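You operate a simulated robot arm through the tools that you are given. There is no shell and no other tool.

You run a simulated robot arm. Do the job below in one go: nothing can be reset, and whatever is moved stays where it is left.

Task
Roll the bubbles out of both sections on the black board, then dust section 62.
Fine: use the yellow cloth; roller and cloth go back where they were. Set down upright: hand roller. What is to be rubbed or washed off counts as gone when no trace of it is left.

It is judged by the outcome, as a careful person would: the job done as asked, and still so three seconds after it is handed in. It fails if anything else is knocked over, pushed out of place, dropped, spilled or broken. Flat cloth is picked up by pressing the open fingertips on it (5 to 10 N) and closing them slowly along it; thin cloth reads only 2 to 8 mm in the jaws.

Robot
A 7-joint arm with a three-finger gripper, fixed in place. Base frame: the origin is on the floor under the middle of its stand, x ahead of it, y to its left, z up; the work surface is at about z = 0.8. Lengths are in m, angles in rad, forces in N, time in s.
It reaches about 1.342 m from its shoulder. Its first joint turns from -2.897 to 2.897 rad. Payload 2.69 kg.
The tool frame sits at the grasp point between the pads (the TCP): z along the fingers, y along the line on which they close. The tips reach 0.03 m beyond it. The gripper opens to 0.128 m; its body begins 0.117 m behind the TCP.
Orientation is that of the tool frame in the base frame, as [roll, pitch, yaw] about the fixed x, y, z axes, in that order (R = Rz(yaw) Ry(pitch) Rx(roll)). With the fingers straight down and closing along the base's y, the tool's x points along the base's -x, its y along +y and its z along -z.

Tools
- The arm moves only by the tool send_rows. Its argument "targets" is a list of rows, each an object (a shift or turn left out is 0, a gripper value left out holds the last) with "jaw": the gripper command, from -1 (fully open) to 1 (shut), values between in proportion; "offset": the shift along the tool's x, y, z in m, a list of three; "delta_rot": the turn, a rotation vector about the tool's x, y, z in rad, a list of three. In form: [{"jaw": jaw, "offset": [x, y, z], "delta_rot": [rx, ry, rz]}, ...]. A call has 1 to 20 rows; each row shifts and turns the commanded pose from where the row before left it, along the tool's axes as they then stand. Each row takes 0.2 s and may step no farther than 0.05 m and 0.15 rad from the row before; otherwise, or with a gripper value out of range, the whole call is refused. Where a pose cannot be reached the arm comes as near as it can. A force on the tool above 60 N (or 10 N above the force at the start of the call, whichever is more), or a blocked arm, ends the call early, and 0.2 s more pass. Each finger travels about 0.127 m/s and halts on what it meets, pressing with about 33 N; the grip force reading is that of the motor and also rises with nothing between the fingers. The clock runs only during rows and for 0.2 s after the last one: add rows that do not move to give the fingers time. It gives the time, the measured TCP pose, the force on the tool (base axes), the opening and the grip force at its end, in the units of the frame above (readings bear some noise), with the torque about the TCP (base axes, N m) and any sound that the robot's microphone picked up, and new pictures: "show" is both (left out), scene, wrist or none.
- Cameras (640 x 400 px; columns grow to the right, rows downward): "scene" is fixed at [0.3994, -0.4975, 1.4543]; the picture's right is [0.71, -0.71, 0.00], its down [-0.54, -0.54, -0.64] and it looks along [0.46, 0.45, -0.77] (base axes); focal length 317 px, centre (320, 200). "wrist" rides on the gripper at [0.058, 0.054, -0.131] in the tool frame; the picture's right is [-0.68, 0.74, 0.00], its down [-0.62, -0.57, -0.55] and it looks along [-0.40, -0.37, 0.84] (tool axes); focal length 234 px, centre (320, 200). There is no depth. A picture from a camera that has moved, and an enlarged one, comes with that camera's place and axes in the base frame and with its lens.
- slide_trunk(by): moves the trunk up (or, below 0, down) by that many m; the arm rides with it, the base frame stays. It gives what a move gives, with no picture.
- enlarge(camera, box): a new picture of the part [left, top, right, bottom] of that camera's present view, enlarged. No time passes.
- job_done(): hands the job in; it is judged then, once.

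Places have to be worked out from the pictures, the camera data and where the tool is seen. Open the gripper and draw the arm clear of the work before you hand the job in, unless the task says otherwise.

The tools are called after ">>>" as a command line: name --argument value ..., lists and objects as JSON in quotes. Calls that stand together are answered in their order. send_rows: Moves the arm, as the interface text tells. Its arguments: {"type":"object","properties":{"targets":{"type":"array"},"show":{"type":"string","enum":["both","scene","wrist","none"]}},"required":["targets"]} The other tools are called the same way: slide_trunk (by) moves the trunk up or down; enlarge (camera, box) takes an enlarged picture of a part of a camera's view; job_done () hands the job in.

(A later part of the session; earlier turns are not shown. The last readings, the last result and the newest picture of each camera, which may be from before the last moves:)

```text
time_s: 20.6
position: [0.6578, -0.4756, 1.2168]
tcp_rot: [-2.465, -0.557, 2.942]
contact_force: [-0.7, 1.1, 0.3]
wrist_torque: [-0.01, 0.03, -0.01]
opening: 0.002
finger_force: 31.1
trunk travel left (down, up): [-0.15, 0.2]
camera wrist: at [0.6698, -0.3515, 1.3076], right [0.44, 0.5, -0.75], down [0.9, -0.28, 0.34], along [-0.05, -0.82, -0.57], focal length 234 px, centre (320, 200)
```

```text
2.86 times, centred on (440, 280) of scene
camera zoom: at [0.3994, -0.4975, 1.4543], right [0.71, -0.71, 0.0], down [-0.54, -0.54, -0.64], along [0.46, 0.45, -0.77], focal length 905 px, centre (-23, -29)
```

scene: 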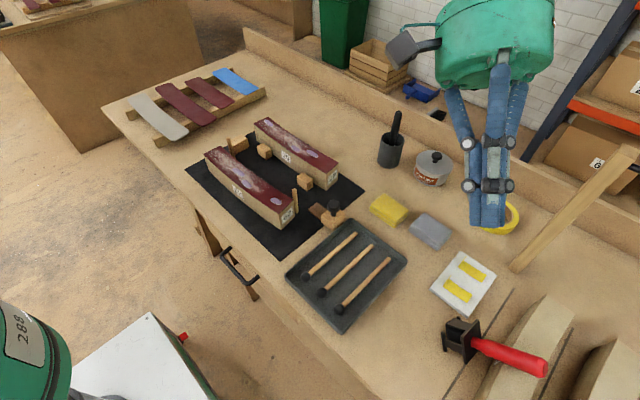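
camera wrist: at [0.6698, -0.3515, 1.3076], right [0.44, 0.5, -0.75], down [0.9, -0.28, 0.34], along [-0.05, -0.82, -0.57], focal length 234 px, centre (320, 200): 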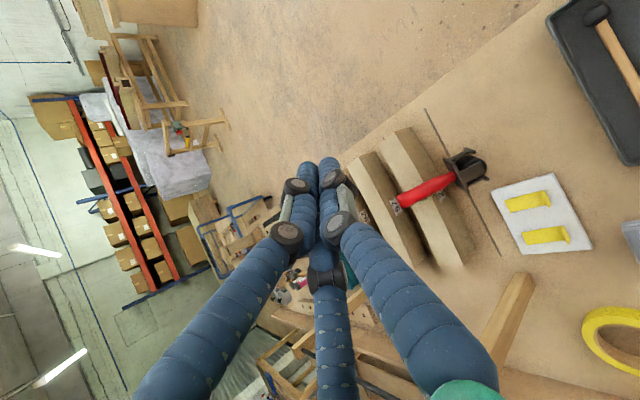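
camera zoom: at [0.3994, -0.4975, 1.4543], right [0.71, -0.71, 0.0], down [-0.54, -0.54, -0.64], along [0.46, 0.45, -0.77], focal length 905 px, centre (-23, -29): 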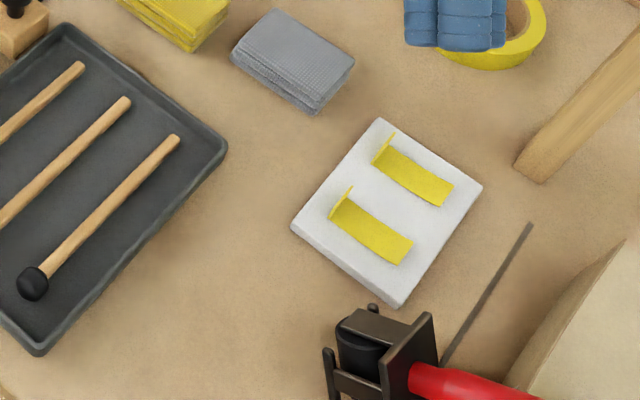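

The roller dropped and now lies on its side with the handle toward the curved blanks; nothing else appears moved. I'll straighten the tool, open it, and look from above to plan picking it back up.

>>> send_rows --targets '[{"jaw": -0.5, "delta_rot": [-0.1, -0.1, 0]}, {"delta_rot": [-0.1, -0.1, 0]}, {"delta_rot": [-0.1, -0.1, 0]}, {"delta_rot": [-0.1, -0.1, 0]}, {"delta_rot": [-0.1, -0.1, 0]}, {"delta_rot": [-0.1, -0.1, 0]}, {"offset": [0, 0, 0]}, {"offset": [0, 0, 0]}]' --show "both"

>>> enlarge --camera "scene" --box '[420, 290, 580, 400]'

>>> enlarge --camera "wrist" --box '[200, 60, 360, 200]'

```text
time_s: 22.4
position: [0.6585, -0.475, 1.2163]
tcp_rot: [3.141, -0.001, -3.14]
contact_force: [0.9, 0.1, -0.1]
wrist_torque: [0.0, 0.02, 0.01]
opening: 0.0959
finger_force: 0.1
trunk travel left (down, up): [-0.15, 0.2]
camera wrist: at [0.6002, -0.4214, 1.3489], right [0.68, 0.74, 0.0], down [0.62, -0.57, 0.55], along [0.4, -0.37, -0.84], focal length 234 px, centre (320, 200)
```

scene: 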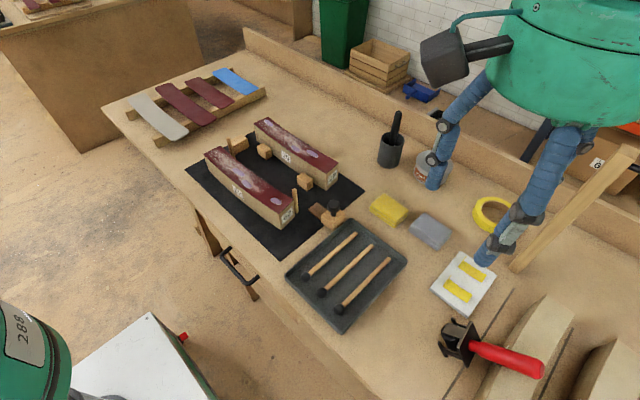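
wrist: 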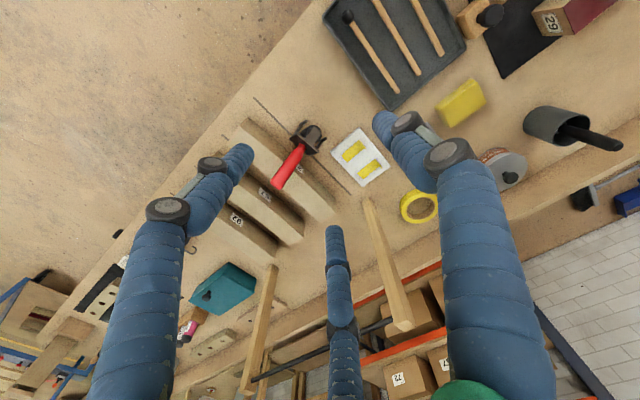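

```text
3.64 times, centred on (500, 345) of scene
camera zoom: at [0.3994, -0.4975, 1.4543], right [0.71, -0.71, 0.0], down [-0.54, -0.54, -0.64], along [0.46, 0.45, -0.77], focal length 1152 px, centre (-334, -327)
```

zoom: 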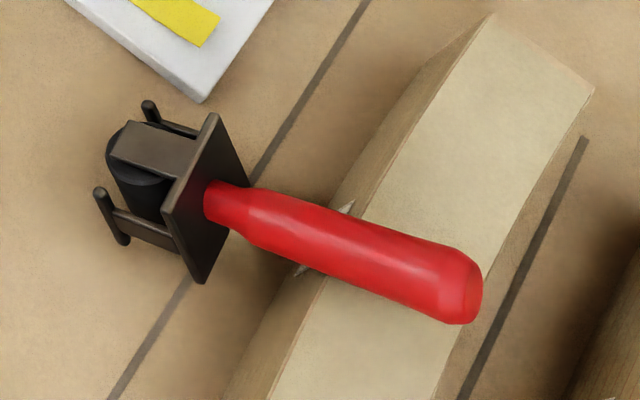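

```text
2.86 times, centred on (280, 130) of wrist
camera zoom: at [0.6002, -0.4214, 1.3489], right [0.68, 0.74, 0.0], down [0.62, -0.57, 0.55], along [0.4, -0.37, -0.84], focal length 669 px, centre (434, 400)
```

zoom: 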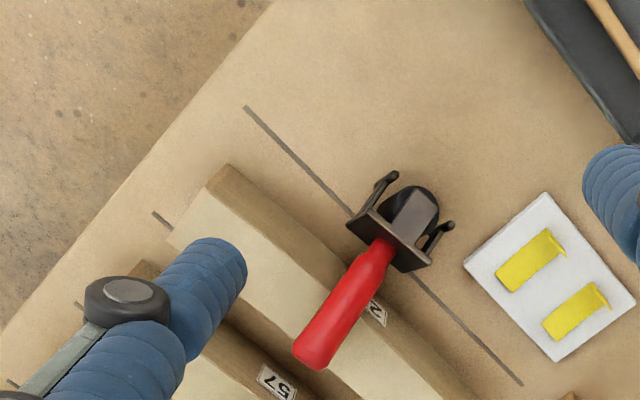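

The roller lies tilted: feet's −y ends on the table at about y≈−0.545, handle rising toward −y from (0.706, −0.572, 0.857) to (0.717, −0.656, 0.914) and resting on blank 26's top edge. I'll move above the handle end and turn the wrist so the fingers close across the handle.

>>> send_rows --targets '[{"jaw": -0.5, "offset": [-0.014, -0.041, 0]}, {"offset": [-0.014, -0.041, 0]}, {"offset": [-0.014, -0.041, 0]}, {"offset": [-0.014, -0.041, 0]}, {"delta_rot": [0, 0, -0.1417]}, {"delta_rot": [0, 0, -0.1417]}, {"delta_rot": [0, 0, -0.1417]}, {"delta_rot": [0, 0, -0.1417]}, {"delta_rot": [0, 0, -0.1417]}, {"delta_rot": [0, 0, -0.1417]}, {"delta_rot": [0, 0, -0.1417]}, {"delta_rot": [0, 0, -0.1417]}, {"delta_rot": [0, 0, -0.1417]}, {"delta_rot": [0, 0, -0.1417]}, {"delta_rot": [0, 0, -0.1417]}, {"delta_rot": [0, 0, -0.1417]}, {"offset": [0, 0, 0]}, {"offset": [0, 0, 0]}]' --show "both"

```text
time_s: 26.2
position: [0.7143, -0.6401, 1.216]
tcp_rot: [3.14, 0.0, -1.44]
contact_force: [0.4, -0.2, 0.1]
wrist_torque: [0.03, -0.02, 0.0]
opening: 0.0959
finger_force: 0.1
trunk travel left (down, up): [-0.15, 0.2]
camera wrist: at [0.6694, -0.705, 1.3488], right [-0.82, 0.57, 0.0], down [0.48, 0.68, 0.55], along [0.32, 0.45, -0.84], focal length 234 px, centre (320, 200)
```

scene: 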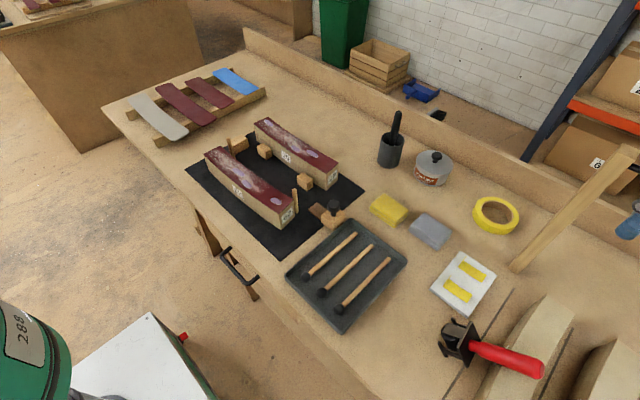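
wrist: 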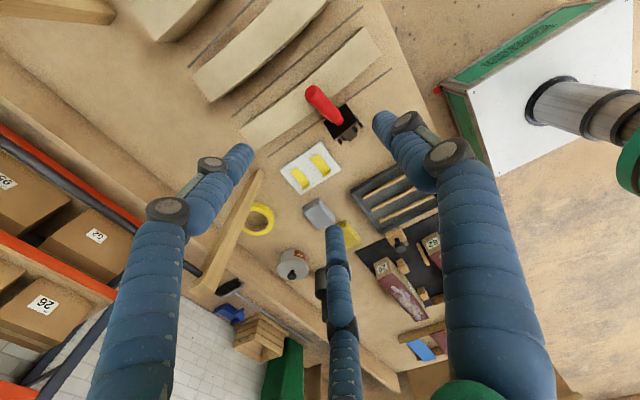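

>>> enlarge --camera "wrist" --box '[270, 60, 380, 160]'

>>> enlarge --camera "scene" --box '[430, 300, 570, 400]'

>>> enlarge --camera "wrist" --box '[180, 0, 420, 180]'

```text
4.00 times, centred on (325, 110) of wrist
camera zoom: at [0.6694, -0.705, 1.3488], right [-0.82, 0.57, 0.0], down [0.48, 0.68, 0.55], along [0.32, 0.45, -0.84], focal length 937 px, centre (300, 560)
```

zoom: 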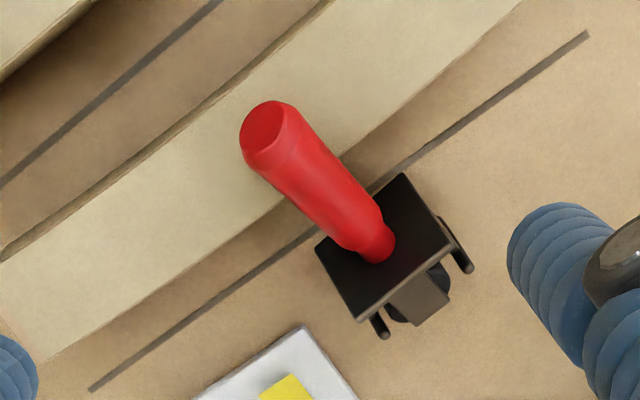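

```text
4.00 times, centred on (500, 350) of scene
camera zoom: at [0.3994, -0.4975, 1.4543], right [0.71, -0.71, 0.0], down [-0.54, -0.54, -0.64], along [0.46, 0.45, -0.77], focal length 1267 px, centre (-400, -400)
```

zoom: 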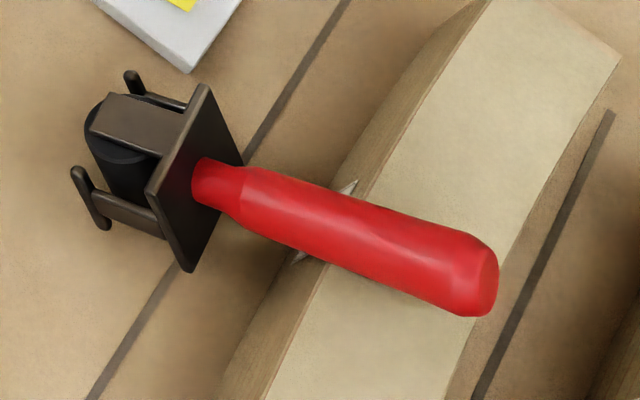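

```text
2.22 times, centred on (300, 90) of wrist
camera zoom: at [0.6694, -0.705, 1.3488], right [-0.82, 0.57, 0.0], down [0.48, 0.68, 0.55], along [0.32, 0.45, -0.84], focal length 520 px, centre (364, 444)
```

zoom: 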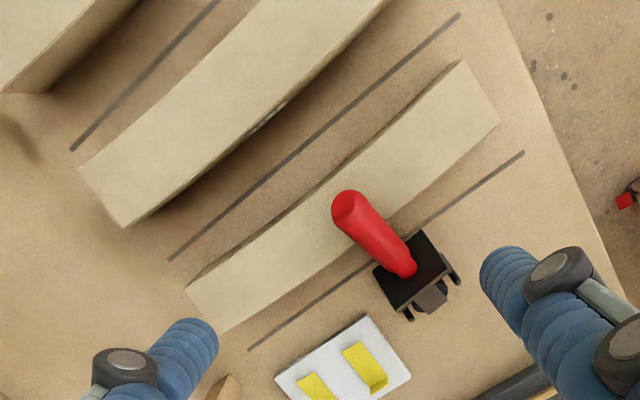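

>>> enlarge --camera "scene" --box '[280, 180, 540, 360]'

```text
2.22 times, centred on (410, 270) of scene
camera zoom: at [0.3994, -0.4975, 1.4543], right [0.71, -0.71, 0.0], down [-0.54, -0.54, -0.64], along [0.46, 0.45, -0.77], focal length 704 px, centre (120, 44)
```

zoom: 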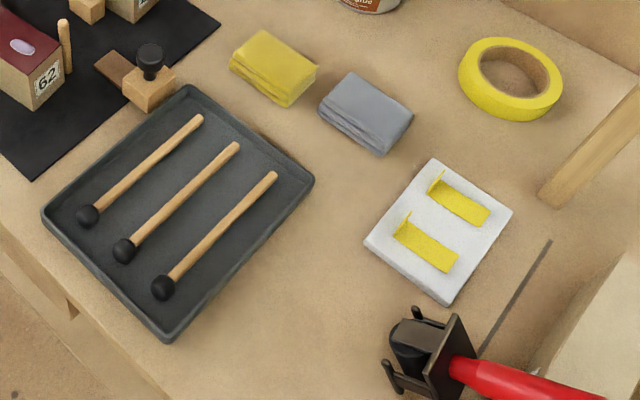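

The blank has not moved. The roller's handle end is at about (0.721, −0.658, 0.912); a gentle push on the end toward +y will tip it back upright on its feet. I'll turn the wrist so the single finger is on the −y side and the other two straddle the handle as a cage.

>>> send_rows --targets '[{"jaw": -0.5, "delta_rot": [0, 0, -0.142]}, {"delta_rot": [0, 0, -0.142]}, {"delta_rot": [0, 0, -0.142]}, {"delta_rot": [0, 0, -0.142]}, {"delta_rot": [0, 0, -0.142]}, {"delta_rot": [0, 0, -0.142]}, {"delta_rot": [0, 0, -0.142]}, {"delta_rot": [0, 0, -0.142]}, {"delta_rot": [0, 0, -0.142]}, {"delta_rot": [0, 0, -0.142]}, {"offset": [0, 0, 0]}, {"offset": [0, 0, 0]}]' --show "both"

```text
time_s: 28.8
position: [0.7145, -0.6393, 1.2163]
tcp_rot: [3.139, 0.0, -0.882]
contact_force: [-0.4, 0.1, -0.5]
wrist_torque: [0.0, -0.02, 0.02]
opening: 0.0957
finger_force: 0.1
out of reach, approached as far as the arm can: row 5, 6, 7, 8, 9, 10
trunk travel left (down, up): [-0.15, 0.2]
camera wrist: at [0.7114, -0.7177, 1.3496], right [-1.0, 0.05, 0.0], down [0.05, 0.84, 0.55], along [0.03, 0.55, -0.84], focal length 234 px, centre (320, 200)
```

scene: 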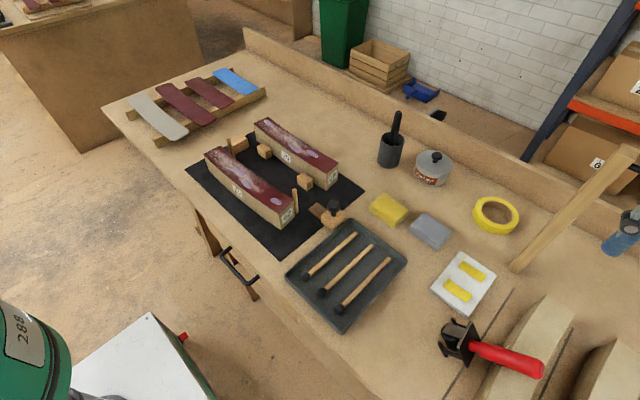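
wrist: 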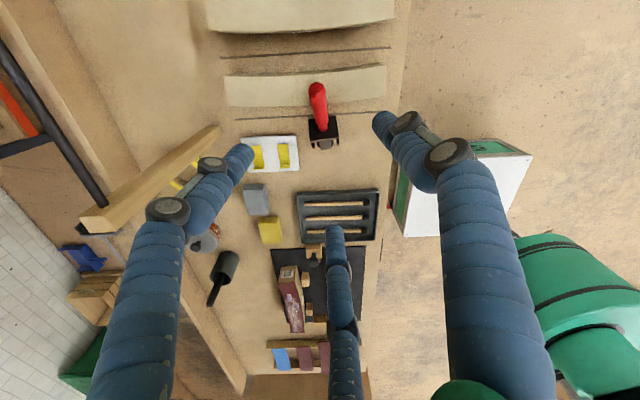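

The wrist hit its limit that way, but by three-fold symmetry a yaw 60° from the original also puts one finger on the −y side. I'll rotate back to that.

>>> send_rows --targets '[{"jaw": -0.5, "delta_rot": [0, 0, 0.138]}, {"delta_rot": [0, 0, 0.138]}, {"delta_rot": [0, 0, 0.138]}, {"delta_rot": [0, 0, 0.138]}, {"delta_rot": [0, 0, 0.138]}, {"delta_rot": [0, 0, 0.138]}, {"delta_rot": [0, 0, 0.138]}, {"delta_rot": [0, 0, 0.138]}, {"delta_rot": [0, 0, 0.138]}, {"delta_rot": [0, 0, 0.138]}, {"delta_rot": [0, 0, 0.138]}, {"delta_rot": [0, 0, 0.138]}, {"delta_rot": [0, 0, 0.138]}, {"delta_rot": [0, 0, 0.138]}, {"delta_rot": [0, 0, 0.138]}, {"offset": [0, 0, 0]}, {"offset": [0, 0, 0]}]' --show "both"

```text
time_s: 32.4
position: [0.7132, -0.6406, 1.2153]
tcp_rot: [-3.141, -0.003, -2.952]
contact_force: [1.1, 0.1, 0.0]
wrist_torque: [0.0, 0.0, 0.02]
opening: 0.0959
finger_force: 0.0
trunk travel left (down, up): [-0.15, 0.2]
camera wrist: at [0.6471, -0.5982, 1.3488], right [0.53, 0.85, 0.0], down [0.71, -0.44, 0.55], along [0.46, -0.29, -0.84], focal length 234 px, centre (320, 200)
```

scene: 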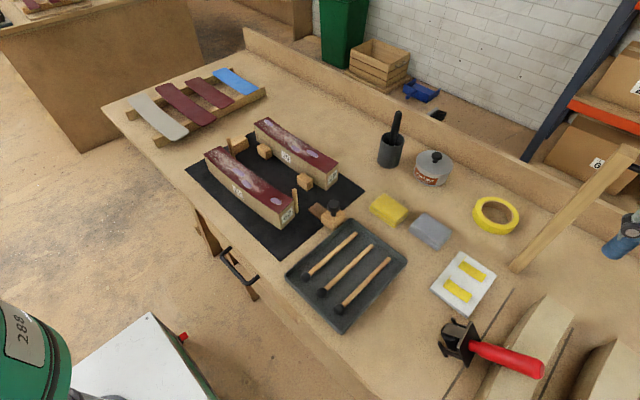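
wrist: 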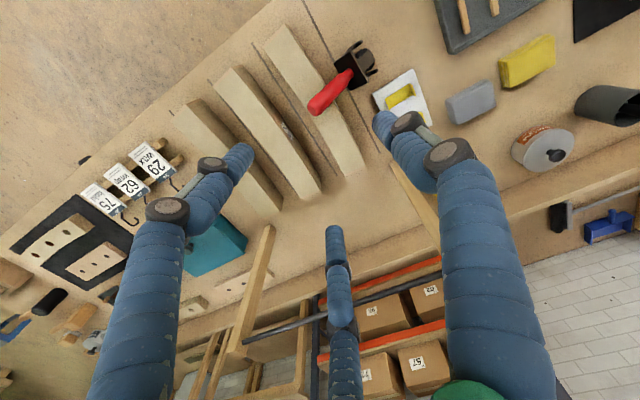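

Commanded yaw was clipped, so I correct by −0.858 rad to reach the wanted yaw.

>>> send_rows --targets '[{"jaw": -0.5, "delta_rot": [0, 0, -0.143]}, {"delta_rot": [0, 0, -0.143]}, {"delta_rot": [0, 0, -0.143]}, {"delta_rot": [0, 0, -0.143]}, {"delta_rot": [0, 0, -0.143]}, {"delta_rot": [0, 0, -0.143]}, {"offset": [0, 0, 0.05]}, {"offset": [0, 0, 0.05]}, {"offset": [0, 0, 0.03]}, {"offset": [0, 0, 0]}, {"offset": [0, 0, 0]}]' --show "both"

```text
time_s: 34.8
position: [0.7125, -0.6422, 1.0862]
tcp_rot: [3.141, -0.004, -2.094]
contact_force: [-0.1, 1.2, 0.0]
wrist_torque: [0.01, -0.03, -0.03]
opening: 0.0962
finger_force: 0.1
trunk travel left (down, up): [-0.15, 0.2]
camera wrist: at [0.6391, -0.664, 1.2188], right [-0.3, 0.95, 0.0], down [0.8, 0.25, 0.55], along [0.52, 0.16, -0.84], focal length 234 px, centre (320, 200)
```

scene: 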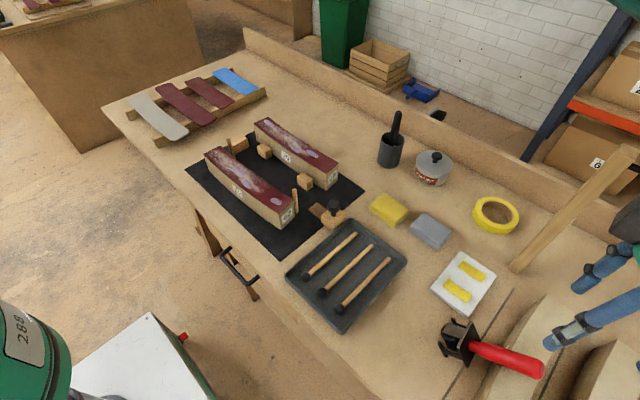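
wrist: 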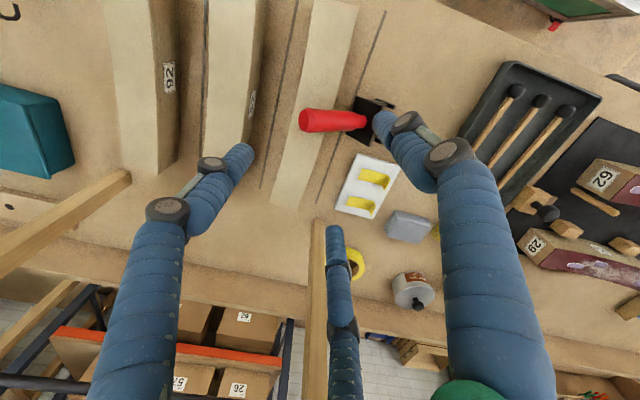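

Camera check: fingers at radius ≈0.058 around the TCP, one directly on the −y side. I'll descend so that finger is behind the handle end and the other two straddle it (tips ≈0.882, above the blank's top).

>>> send_rows --targets '[{"jaw": -0.5, "offset": [-0.0076, -0.0031, 0.04]}, {"offset": [0, 0, 0.045]}, {"offset": [0, 0, 0.045]}, {"offset": [0, 0, 0.03]}, {"offset": [0, 0, 0.012]}, {"offset": [0, 0, 0]}, {"offset": [0, 0, 0]}]' --show "both"

>>> enlarge --camera "scene" --box '[420, 270, 620, 400]'

```text
time_s: 36.4
position: [0.7189, -0.6356, 0.9141]
tcp_rot: [3.14, -0.004, -2.095]
contact_force: [0.5, -0.2, 0.2]
wrist_torque: [-0.02, -0.03, 0.01]
opening: 0.0963
finger_force: 0.0
trunk travel left (down, up): [-0.15, 0.2]
camera wrist: at [0.644, -0.659, 1.0467], right [-0.3, 0.95, 0.0], down [0.8, 0.25, 0.55], along [0.52, 0.16, -0.84], focal length 234 px, centre (320, 200)
```

scene: 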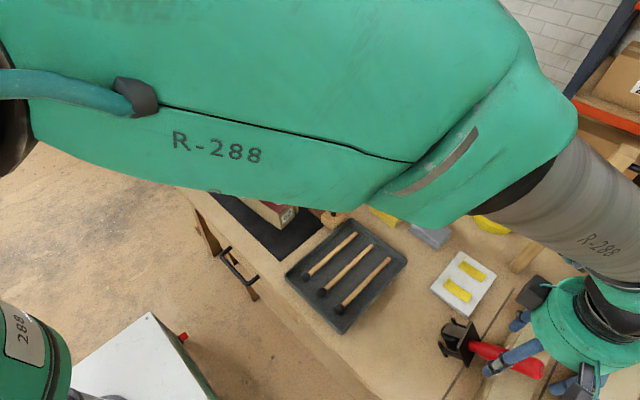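
wrist: 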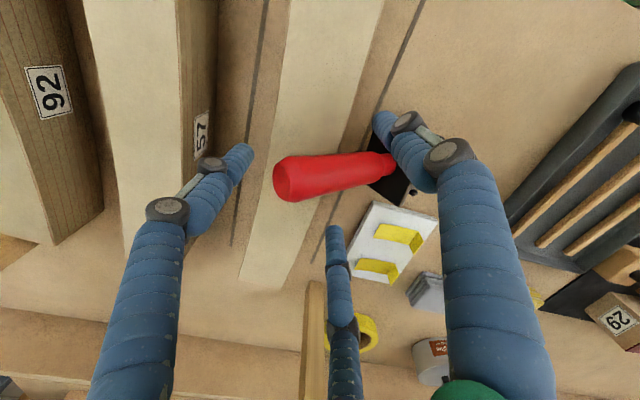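

```text
3.08 times, centred on (520, 335) of scene
camera zoom: at [0.3994, -0.4975, 1.4543], right [0.71, -0.71, 0.0], down [-0.54, -0.54, -0.64], along [0.46, 0.45, -0.77], focal length 974 px, centre (-295, -215)
```

zoom: 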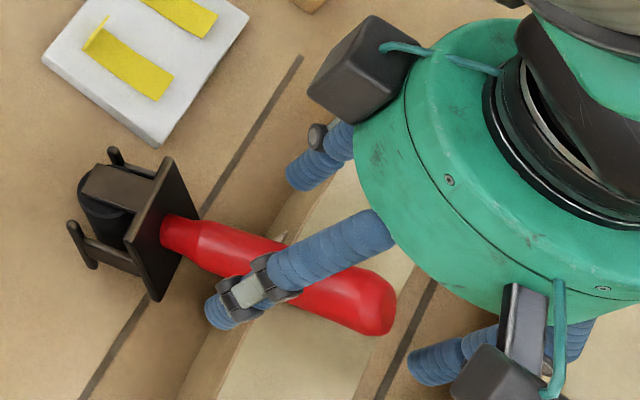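

Fingers straddle the handle correctly. Now push gently toward +y in 5 mm steps.

>>> send_rows --targets '[{"offset": [-0.0041, 0.0028, 0]}, {"offset": [-0.0041, 0.0028, 0]}, {"offset": [-0.0041, 0.0028, 0]}, {"offset": [-0.0041, 0.0028, 0]}, {"offset": [-0.0041, 0.0028, 0]}, {"offset": [-0.0041, 0.0028, 0]}]' --show "both"

>>> enlarge --camera "scene" --box '[420, 270, 620, 400]'

```text
time_s: 37.8
position: [0.7174, -0.6052, 0.913]
tcp_rot: [3.14, -0.004, -2.094]
contact_force: [-0.3, -1.4, 0.1]
wrist_torque: [-0.01, 0.01, -0.02]
opening: 0.097
finger_force: 0.3
trunk travel left (down, up): [-0.15, 0.2]
camera wrist: at [0.6426, -0.6287, 1.0472], right [-0.3, 0.95, 0.0], down [0.8, 0.25, 0.55], along [0.52, 0.16, -0.84], focal length 234 px, centre (320, 200)
```

scene: 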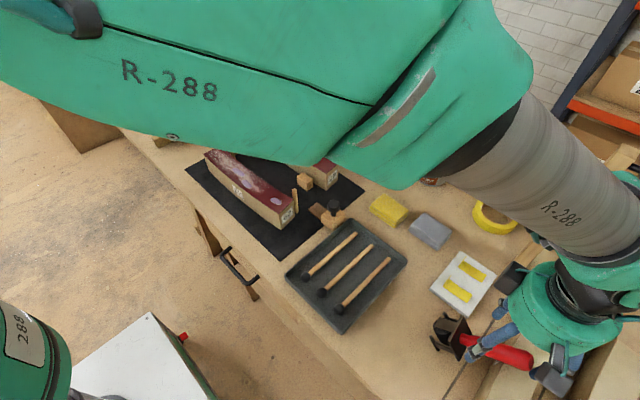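
wrist: 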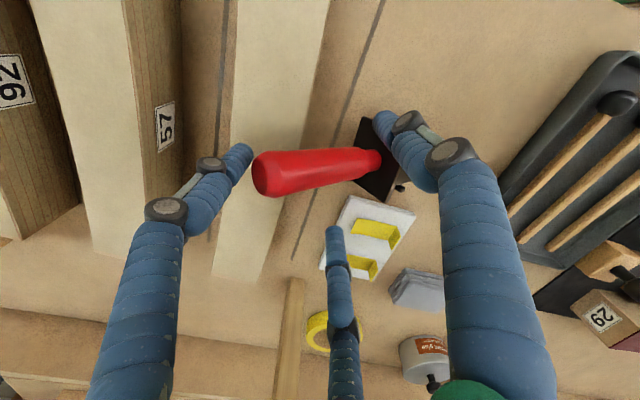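

```text
3.08 times, centred on (520, 335) of scene
camera zoom: at [0.3994, -0.4975, 1.4543], right [0.71, -0.71, 0.0], down [-0.54, -0.54, -0.64], along [0.46, 0.45, -0.77], focal length 974 px, centre (-295, -215)
```

zoom: 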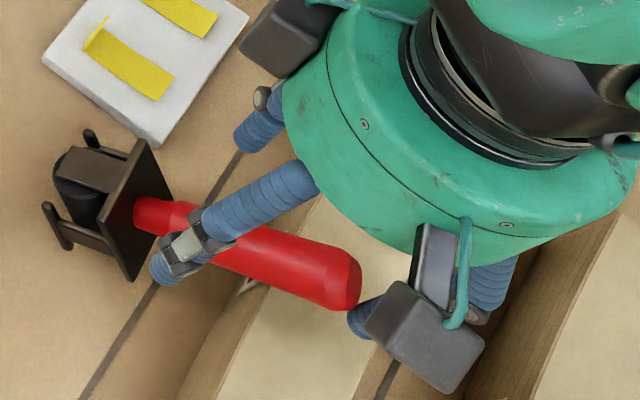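

The roller slid instead of tipping, so I stop pushing. I'll re-measure it from here.

>>> enlarge --camera "wrist" --box '[230, 90, 430, 240]'

```text
2.67 times, centred on (330, 165) of wrist
camera zoom: at [0.6426, -0.6287, 1.0472], right [-0.3, 0.95, 0.0], down [0.8, 0.25, 0.55], along [0.52, 0.16, -0.84], focal length 624 px, centre (293, 293)
```

zoom: 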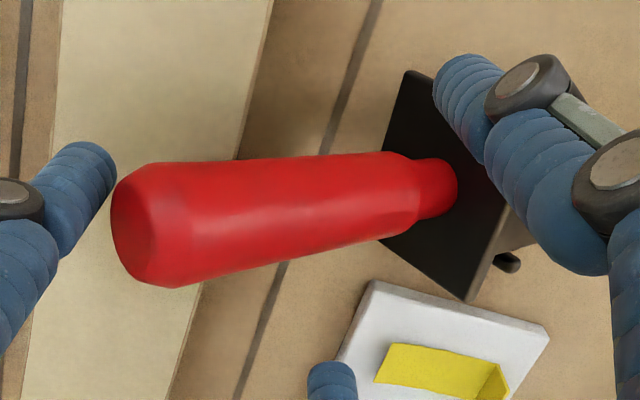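

Handle now runs from (0.713, −0.553, 0.839) to (0.724, −0.644, 0.905). I'll back the cage off so the two side fingers sit at the handle's end part, then close: they pinch it from ±x while the third rests on the end cap.

>>> send_rows --targets '[{"jaw": -0.5, "offset": [0.0145, -0.011, 0]}, {"offset": [0.0145, -0.011, 0.003]}, {"offset": [0, 0, 0]}]' --show "wrist"

>>> enlarge --camera "wrist" --box '[230, 90, 430, 240]'

```text
time_s: 38.6
position: [0.7219, -0.6411, 0.9118]
tcp_rot: [3.14, -0.004, -2.093]
contact_force: [-0.3, -1.3, 0.8]
wrist_torque: [0.07, -0.02, -0.02]
opening: 0.096
finger_force: 0.1
trunk travel left (down, up): [-0.15, 0.2]
camera wrist: at [0.6474, -0.6653, 1.0444], right [-0.3, 0.95, 0.0], down [0.8, 0.25, 0.55], along [0.52, 0.16, -0.84], focal length 234 px, centre (320, 200)
```

wrist: 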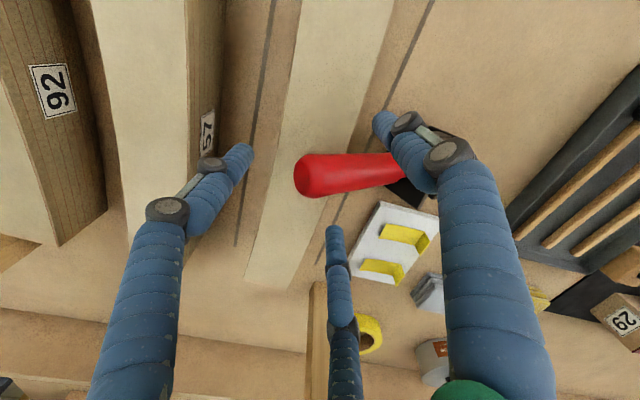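

```text
2.67 times, centred on (330, 165) of wrist
camera zoom: at [0.6474, -0.6653, 1.0444], right [-0.3, 0.95, 0.0], down [0.8, 0.25, 0.55], along [0.52, 0.16, -0.84], focal length 624 px, centre (293, 293)
```

zoom: 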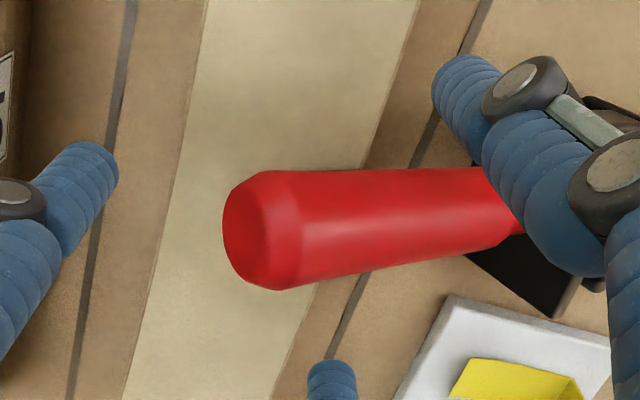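

>>> enlarge --camera "scene" --box '[420, 270, 620, 400]'

```text
3.08 times, centred on (520, 335) of scene
camera zoom: at [0.3994, -0.4975, 1.4543], right [0.71, -0.71, 0.0], down [-0.54, -0.54, -0.64], along [0.46, 0.45, -0.77], focal length 974 px, centre (-295, -215)
```

zoom: 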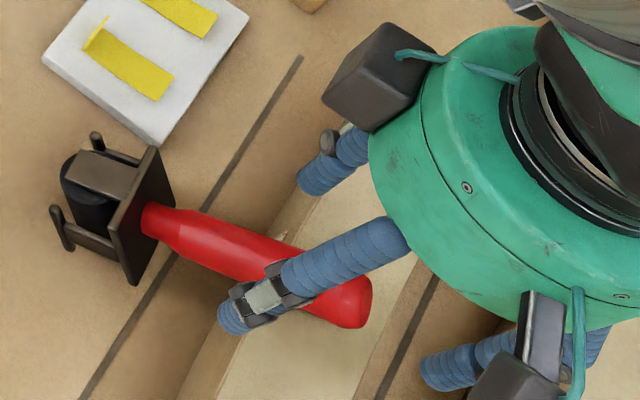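

>>> enlarge --camera "scene" --box '[430, 300, 550, 390]'

>>> enlarge --camera "wrist" --box '[280, 130, 440, 230]'

```text
4.44 times, centred on (490, 345) of scene
camera zoom: at [0.3994, -0.4975, 1.4543], right [0.71, -0.71, 0.0], down [-0.54, -0.54, -0.64], along [0.46, 0.45, -0.77], focal length 1408 px, centre (-436, -444)
```

zoom: 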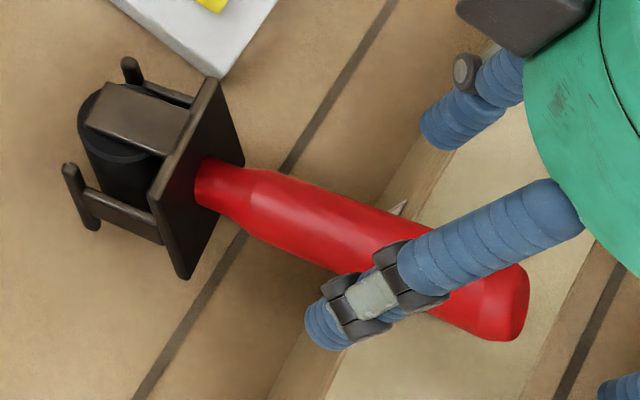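

```text
4.00 times, centred on (360, 180) of wrist
camera zoom: at [0.6474, -0.6653, 1.0444], right [-0.3, 0.95, 0.0], down [0.8, 0.25, 0.55], along [0.52, 0.16, -0.84], focal length 937 px, centre (160, 280)
```

zoom: 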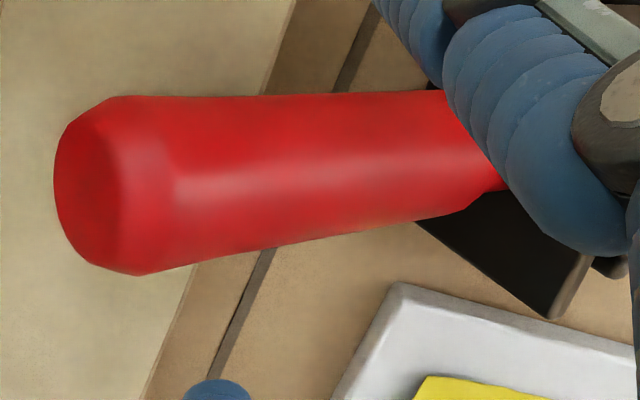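

The handle settled at about 31° inclination with its end near (0.723, −0.656, 0.901). I'll adjust slightly and lower until the tips are just above the blank, watching the force.

>>> send_rows --targets '[{"jaw": -0.5, "offset": [0.0051, -0.0012, 0]}, {"offset": [0, 0, 0.003]}, {"offset": [0, 0, 0.003]}, {"offset": [0, 0, 0.003]}, {"offset": [0, 0, 0]}]' --show "none"

```text
time_s: 39.8
position: [0.7208, -0.6482, 0.9012]
tcp_rot: [3.14, -0.004, -2.094]
contact_force: [-0.8, 0.5, 0.8]
wrist_torque: [0.02, 0.03, -0.02]
opening: 0.0961
finger_force: 0.2
trunk travel left (down, up): [-0.15, 0.2]
```

No contact yet. Closing gradually on the handle end.

>>> send_rows --targets '[{"jaw": -0.3}, {"jaw": -0.1}, {"jaw": 0.1}, {"jaw": 0.25}, {"jaw": 0.35}, {"jaw": 0.45}, {"jaw": 0.45}]' --show "both"

>>> enlarge --camera "wrist" --box '[230, 90, 430, 240]'

>>> enlarge --camera "scene" --box '[420, 270, 620, 400]'

```text
time_s: 41.4
position: [0.7212, -0.6479, 0.9007]
tcp_rot: [3.139, -0.006, -2.095]
contact_force: [0.0, 0.6, -0.5]
wrist_torque: [0.02, -0.01, 0.0]
opening: 0.0357
finger_force: 0.6
trunk travel left (down, up): [-0.15, 0.2]
camera wrist: at [0.6461, -0.6709, 1.0351], right [-0.3, 0.95, 0.0], down [0.8, 0.25, 0.55], along [0.52, 0.16, -0.84], focal length 234 px, centre (320, 200)
```

scene: 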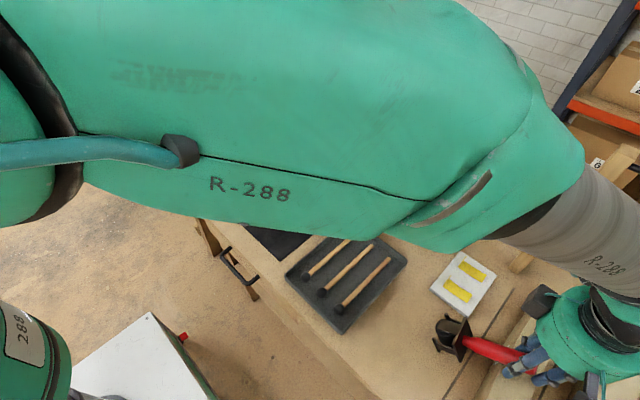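
wrist: 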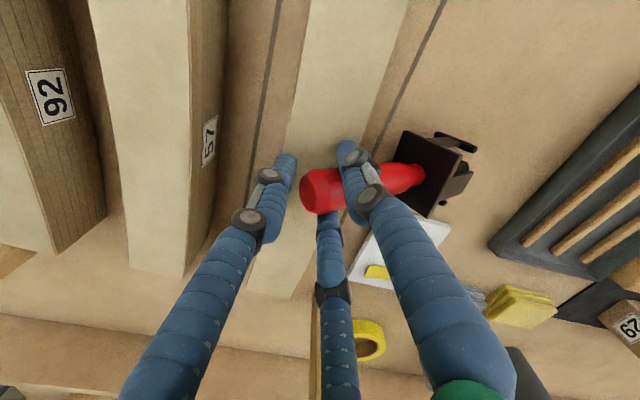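

```text
2.67 times, centred on (330, 165) of wrist
camera zoom: at [0.6461, -0.6709, 1.0351], right [-0.3, 0.95, 0.0], down [0.8, 0.25, 0.55], along [0.52, 0.16, -0.84], focal length 624 px, centre (293, 293)
```

zoom: 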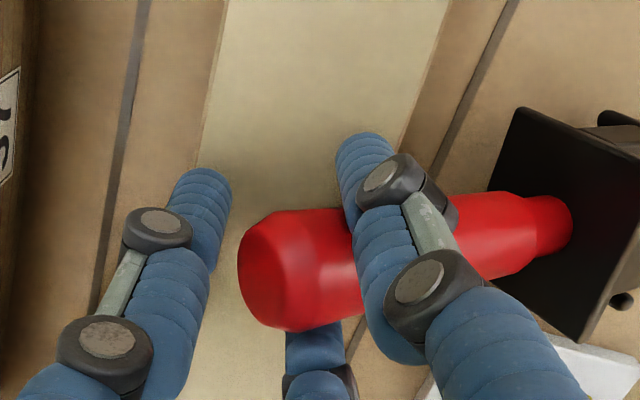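

```text
3.08 times, centred on (520, 335) of scene
camera zoom: at [0.3994, -0.4975, 1.4543], right [0.71, -0.71, 0.0], down [-0.54, -0.54, -0.64], along [0.46, 0.45, -0.77], focal length 974 px, centre (-295, -215)
```

zoom: 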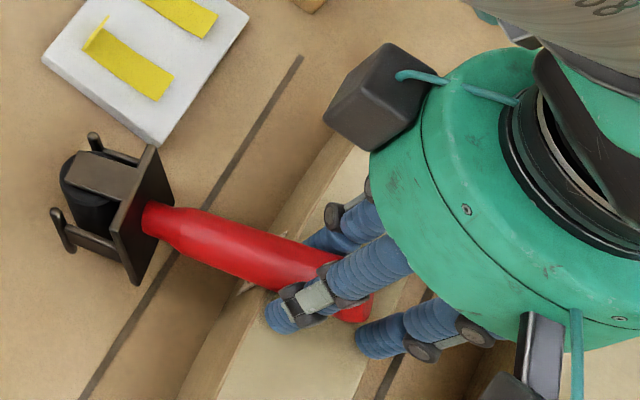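

Straddling well. Continue closing to a firm pinch.

>>> send_rows --targets '[{"jaw": 0.52}, {"jaw": 0.58}, {"jaw": 0.65}, {"jaw": 0.75}, {"jaw": 0.9}, {"jaw": 1.0}, {"jaw": 1.0}]' --show "both"

>>> enlarge --camera "wrist" --box '[230, 90, 430, 240]'

>>> enlarge --camera "scene" --box '[420, 270, 620, 400]'

```text
time_s: 43.0
position: [0.7211, -0.6469, 0.9021]
tcp_rot: [3.14, -0.005, -2.095]
contact_force: [-1.4, 4.6, 0.1]
wrist_torque: [-0.01, 0.05, 0.03]
opening: 0.0342
finger_force: 33.4
trunk travel left (down, up): [-0.15, 0.2]
camera wrist: at [0.646, -0.6707, 1.0352], right [-0.3, 0.95, 0.0], down [0.8, 0.25, 0.55], along [0.52, 0.16, -0.84], focal length 234 px, centre (320, 200)
```

scene: 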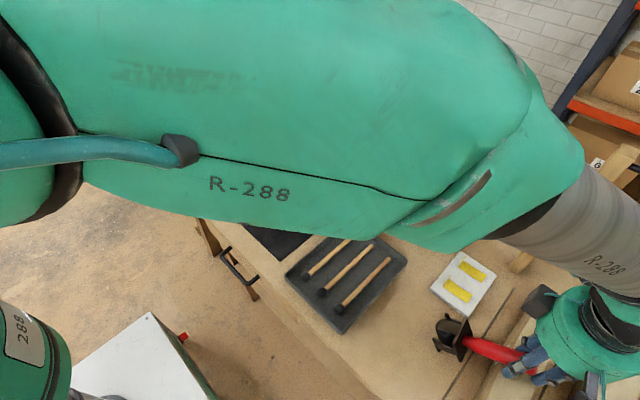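
wrist: 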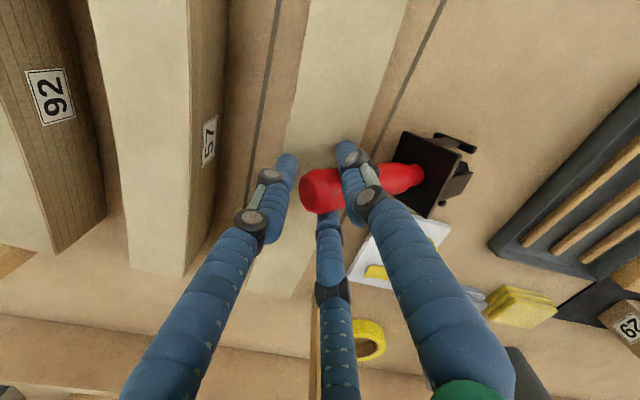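

```text
2.67 times, centred on (330, 165) of wrist
camera zoom: at [0.646, -0.6707, 1.0352], right [-0.3, 0.95, 0.0], down [0.8, 0.25, 0.55], along [0.52, 0.16, -0.84], focal length 624 px, centre (293, 293)
```

zoom: 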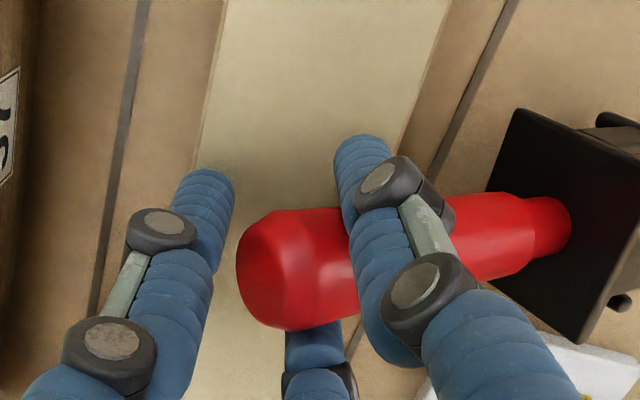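

```text
3.08 times, centred on (520, 335) of scene
camera zoom: at [0.3994, -0.4975, 1.4543], right [0.71, -0.71, 0.0], down [-0.54, -0.54, -0.64], along [0.46, 0.45, -0.77], focal length 974 px, centre (-295, -215)
```

zoom: 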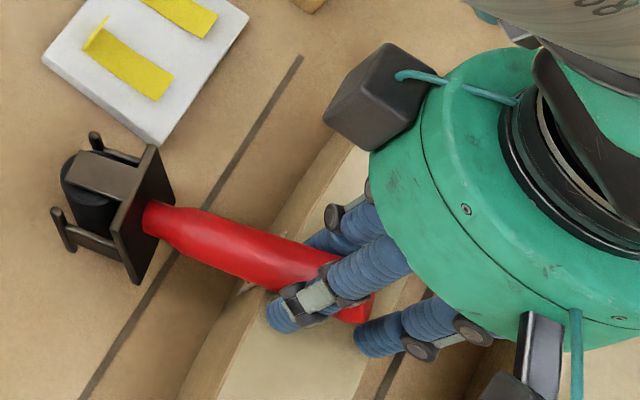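

Firm pinch (33 N, opening 0.034). Now rotate the roller up about its foot ends in small steps, checking after a few.

>>> send_rows --targets '[{"jaw": 1, "offset": [-0.0067, 0.0052, -0.0096], "delta_rot": [0.0488, 0.0634, 0]}, {"offset": [-0.0067, 0.0052, -0.0096], "delta_rot": [0.0488, 0.0634, 0]}, {"offset": [-0.0067, 0.0052, -0.0096], "delta_rot": [0.0488, 0.0634, 0]}, {"offset": [-0.0067, 0.0052, -0.0096], "delta_rot": [0.0488, 0.0634, 0]}, {"offset": [0, 0, 0]}]' --show "both"

>>> enlarge --camera "scene" --box '[420, 270, 620, 400]'

```text
time_s: 44.2
position: [0.7162, -0.6093, 0.9368]
tcp_rot: [-2.942, -0.255, -2.119]
contact_force: [-0.5, 0.5, -2.4]
wrist_torque: [-0.17, 0.0, -0.01]
opening: 0.0344
finger_force: 33.2
trunk travel left (down, up): [-0.15, 0.2]
camera wrist: at [0.6351, -0.5907, 1.0679], right [-0.29, 0.9, -0.31], down [0.78, 0.42, 0.47], along [0.56, -0.1, -0.82], focal length 234 px, centre (320, 200)
```

scene: 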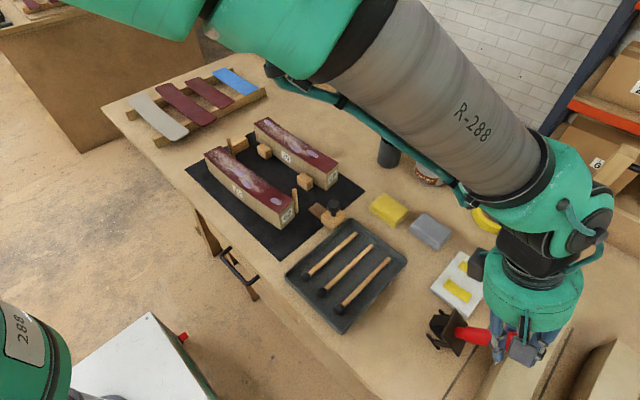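
wrist: 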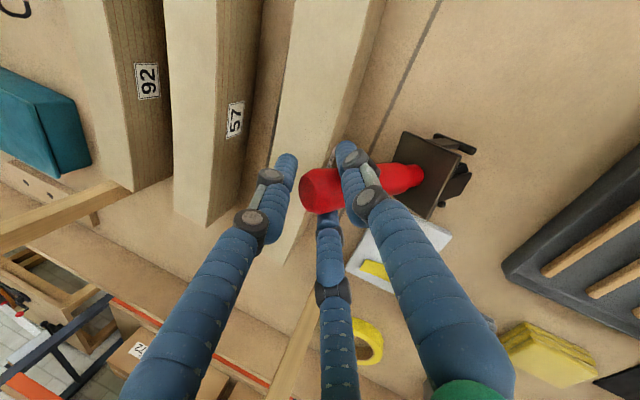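

```text
3.08 times, centred on (520, 335) of scene
camera zoom: at [0.3994, -0.4975, 1.4543], right [0.71, -0.71, 0.0], down [-0.54, -0.54, -0.64], along [0.46, 0.45, -0.77], focal length 974 px, centre (-295, -215)
```

zoom: 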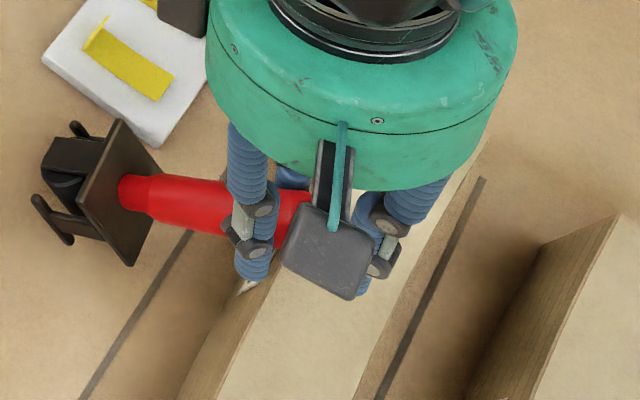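

The roller is rotating with the hand, grip stable. Continue.

>>> send_rows --targets '[{"jaw": 1, "offset": [-0.0067, 0.0052, -0.0094], "delta_rot": [0.0488, 0.0634, 0]}, {"offset": [-0.0067, 0.0052, -0.0094], "delta_rot": [0.0488, 0.0634, 0]}, {"offset": [-0.0067, 0.0052, -0.0094], "delta_rot": [0.0488, 0.0634, 0]}, {"offset": [-0.0067, 0.0052, -0.0094], "delta_rot": [0.0488, 0.0634, 0]}, {"offset": [0, 0, 0]}]' --show "both"

>>> enlarge --camera "scene" --box '[400, 250, 600, 390]'

```text
time_s: 45.4
position: [0.7097, -0.5639, 0.957]
tcp_rot: [-2.714, -0.498, -2.2]
contact_force: [0.5, 0.5, -3.1]
wrist_torque: [-0.08, -0.01, -0.02]
opening: 0.0341
finger_force: 32.8
trunk travel left (down, up): [-0.15, 0.2]
camera wrist: at [0.6232, -0.5067, 1.072], right [-0.28, 0.76, -0.59], down [0.76, 0.55, 0.35], along [0.59, -0.35, -0.73], focal length 234 px, centre (320, 200)
```

scene: 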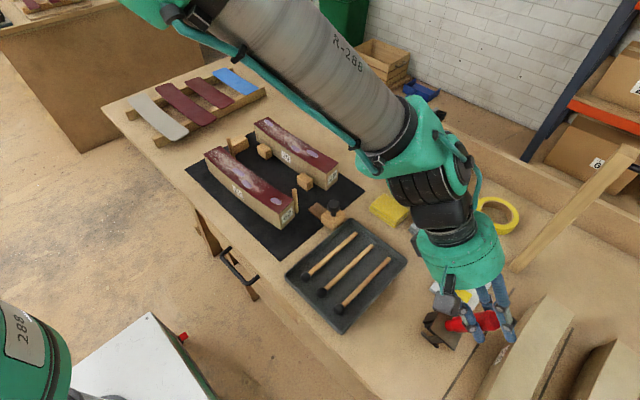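
wrist: 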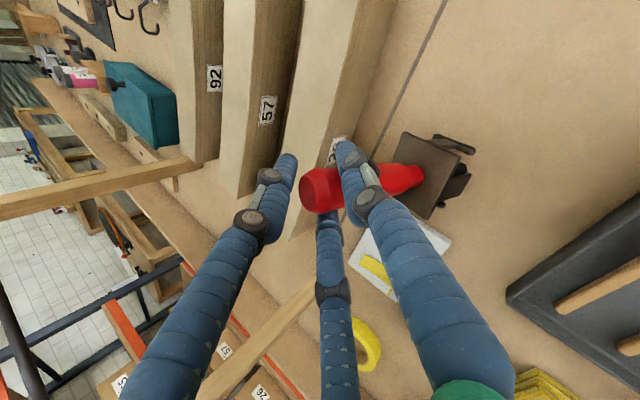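

```text
2.86 times, centred on (500, 320) of scene
camera zoom: at [0.3994, -0.4975, 1.4543], right [0.71, -0.71, 0.0], down [-0.54, -0.54, -0.64], along [0.46, 0.45, -0.77], focal length 905 px, centre (-194, -143)
```

zoom: 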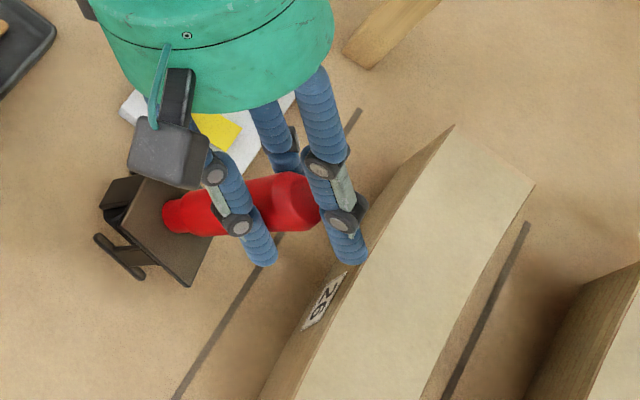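

Continue rotating; about 0.37 rad remains.

>>> send_rows --targets '[{"jaw": 1, "offset": [-0.0067, 0.0052, -0.0092], "delta_rot": [0.0488, 0.0634, 0]}, {"offset": [-0.0067, 0.0052, -0.0092], "delta_rot": [0.0488, 0.0634, 0]}, {"offset": [-0.0067, 0.0052, -0.0092], "delta_rot": [0.0488, 0.0634, 0]}, {"offset": [0, 0, 0]}]' --show "both"

>>> enlarge --camera "scene" --box '[400, 250, 560, 370]'

>>> enlarge --camera "wrist" --box '[260, 100, 500, 260]'

```text
time_s: 46.4
position: [0.7047, -0.5275, 0.9601]
tcp_rot: [-2.504, -0.662, -2.316]
contact_force: [0.4, 0.1, -3.1]
wrist_torque: [-0.05, 0.02, -0.03]
opening: 0.034
finger_force: 32.9
trunk travel left (down, up): [-0.15, 0.2]
camera wrist: at [0.6157, -0.446, 1.0559], right [-0.25, 0.6, -0.76], down [0.75, 0.62, 0.24], along [0.61, -0.51, -0.6], focal length 234 px, centre (320, 200)
```

scene: 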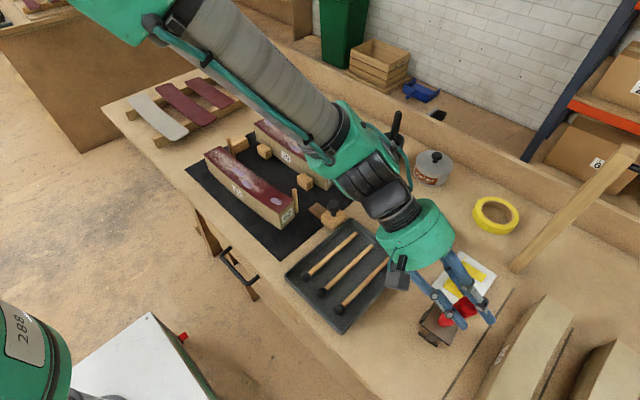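
wrist: 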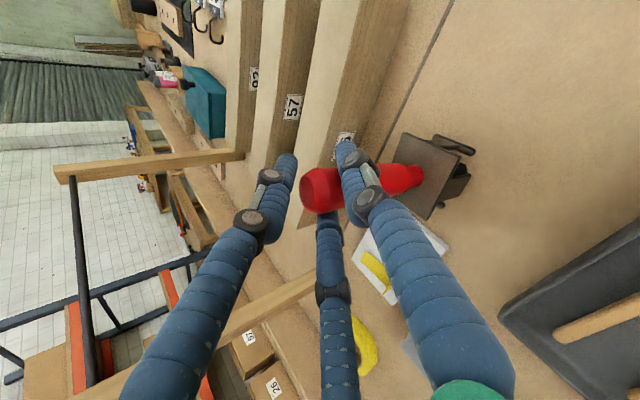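

```text
3.33 times, centred on (480, 310) of scene
camera zoom: at [0.3994, -0.4975, 1.4543], right [0.71, -0.71, 0.0], down [-0.54, -0.54, -0.64], along [0.46, 0.45, -0.77], focal length 1056 px, centre (-213, -167)
```

zoom: 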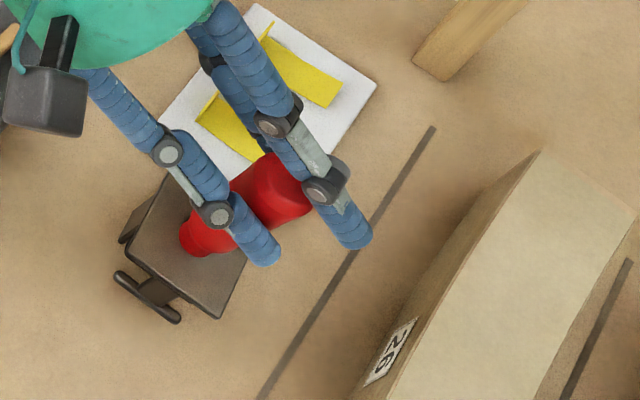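

```text
2.50 times, centred on (380, 180) of wrist
camera zoom: at [0.6157, -0.446, 1.0559], right [-0.25, 0.6, -0.76], down [0.75, 0.62, 0.24], along [0.61, -0.51, -0.6], focal length 585 px, centre (170, 250)
```

zoom: 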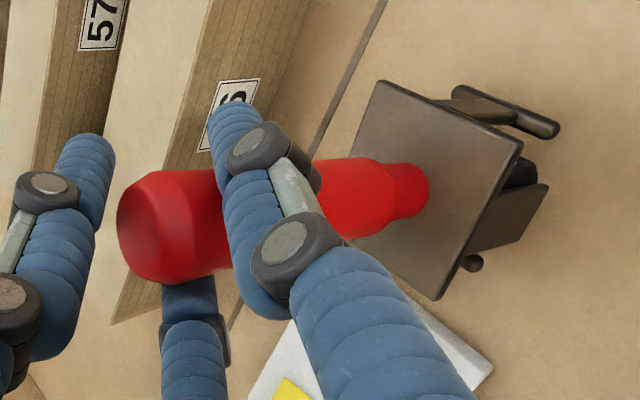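

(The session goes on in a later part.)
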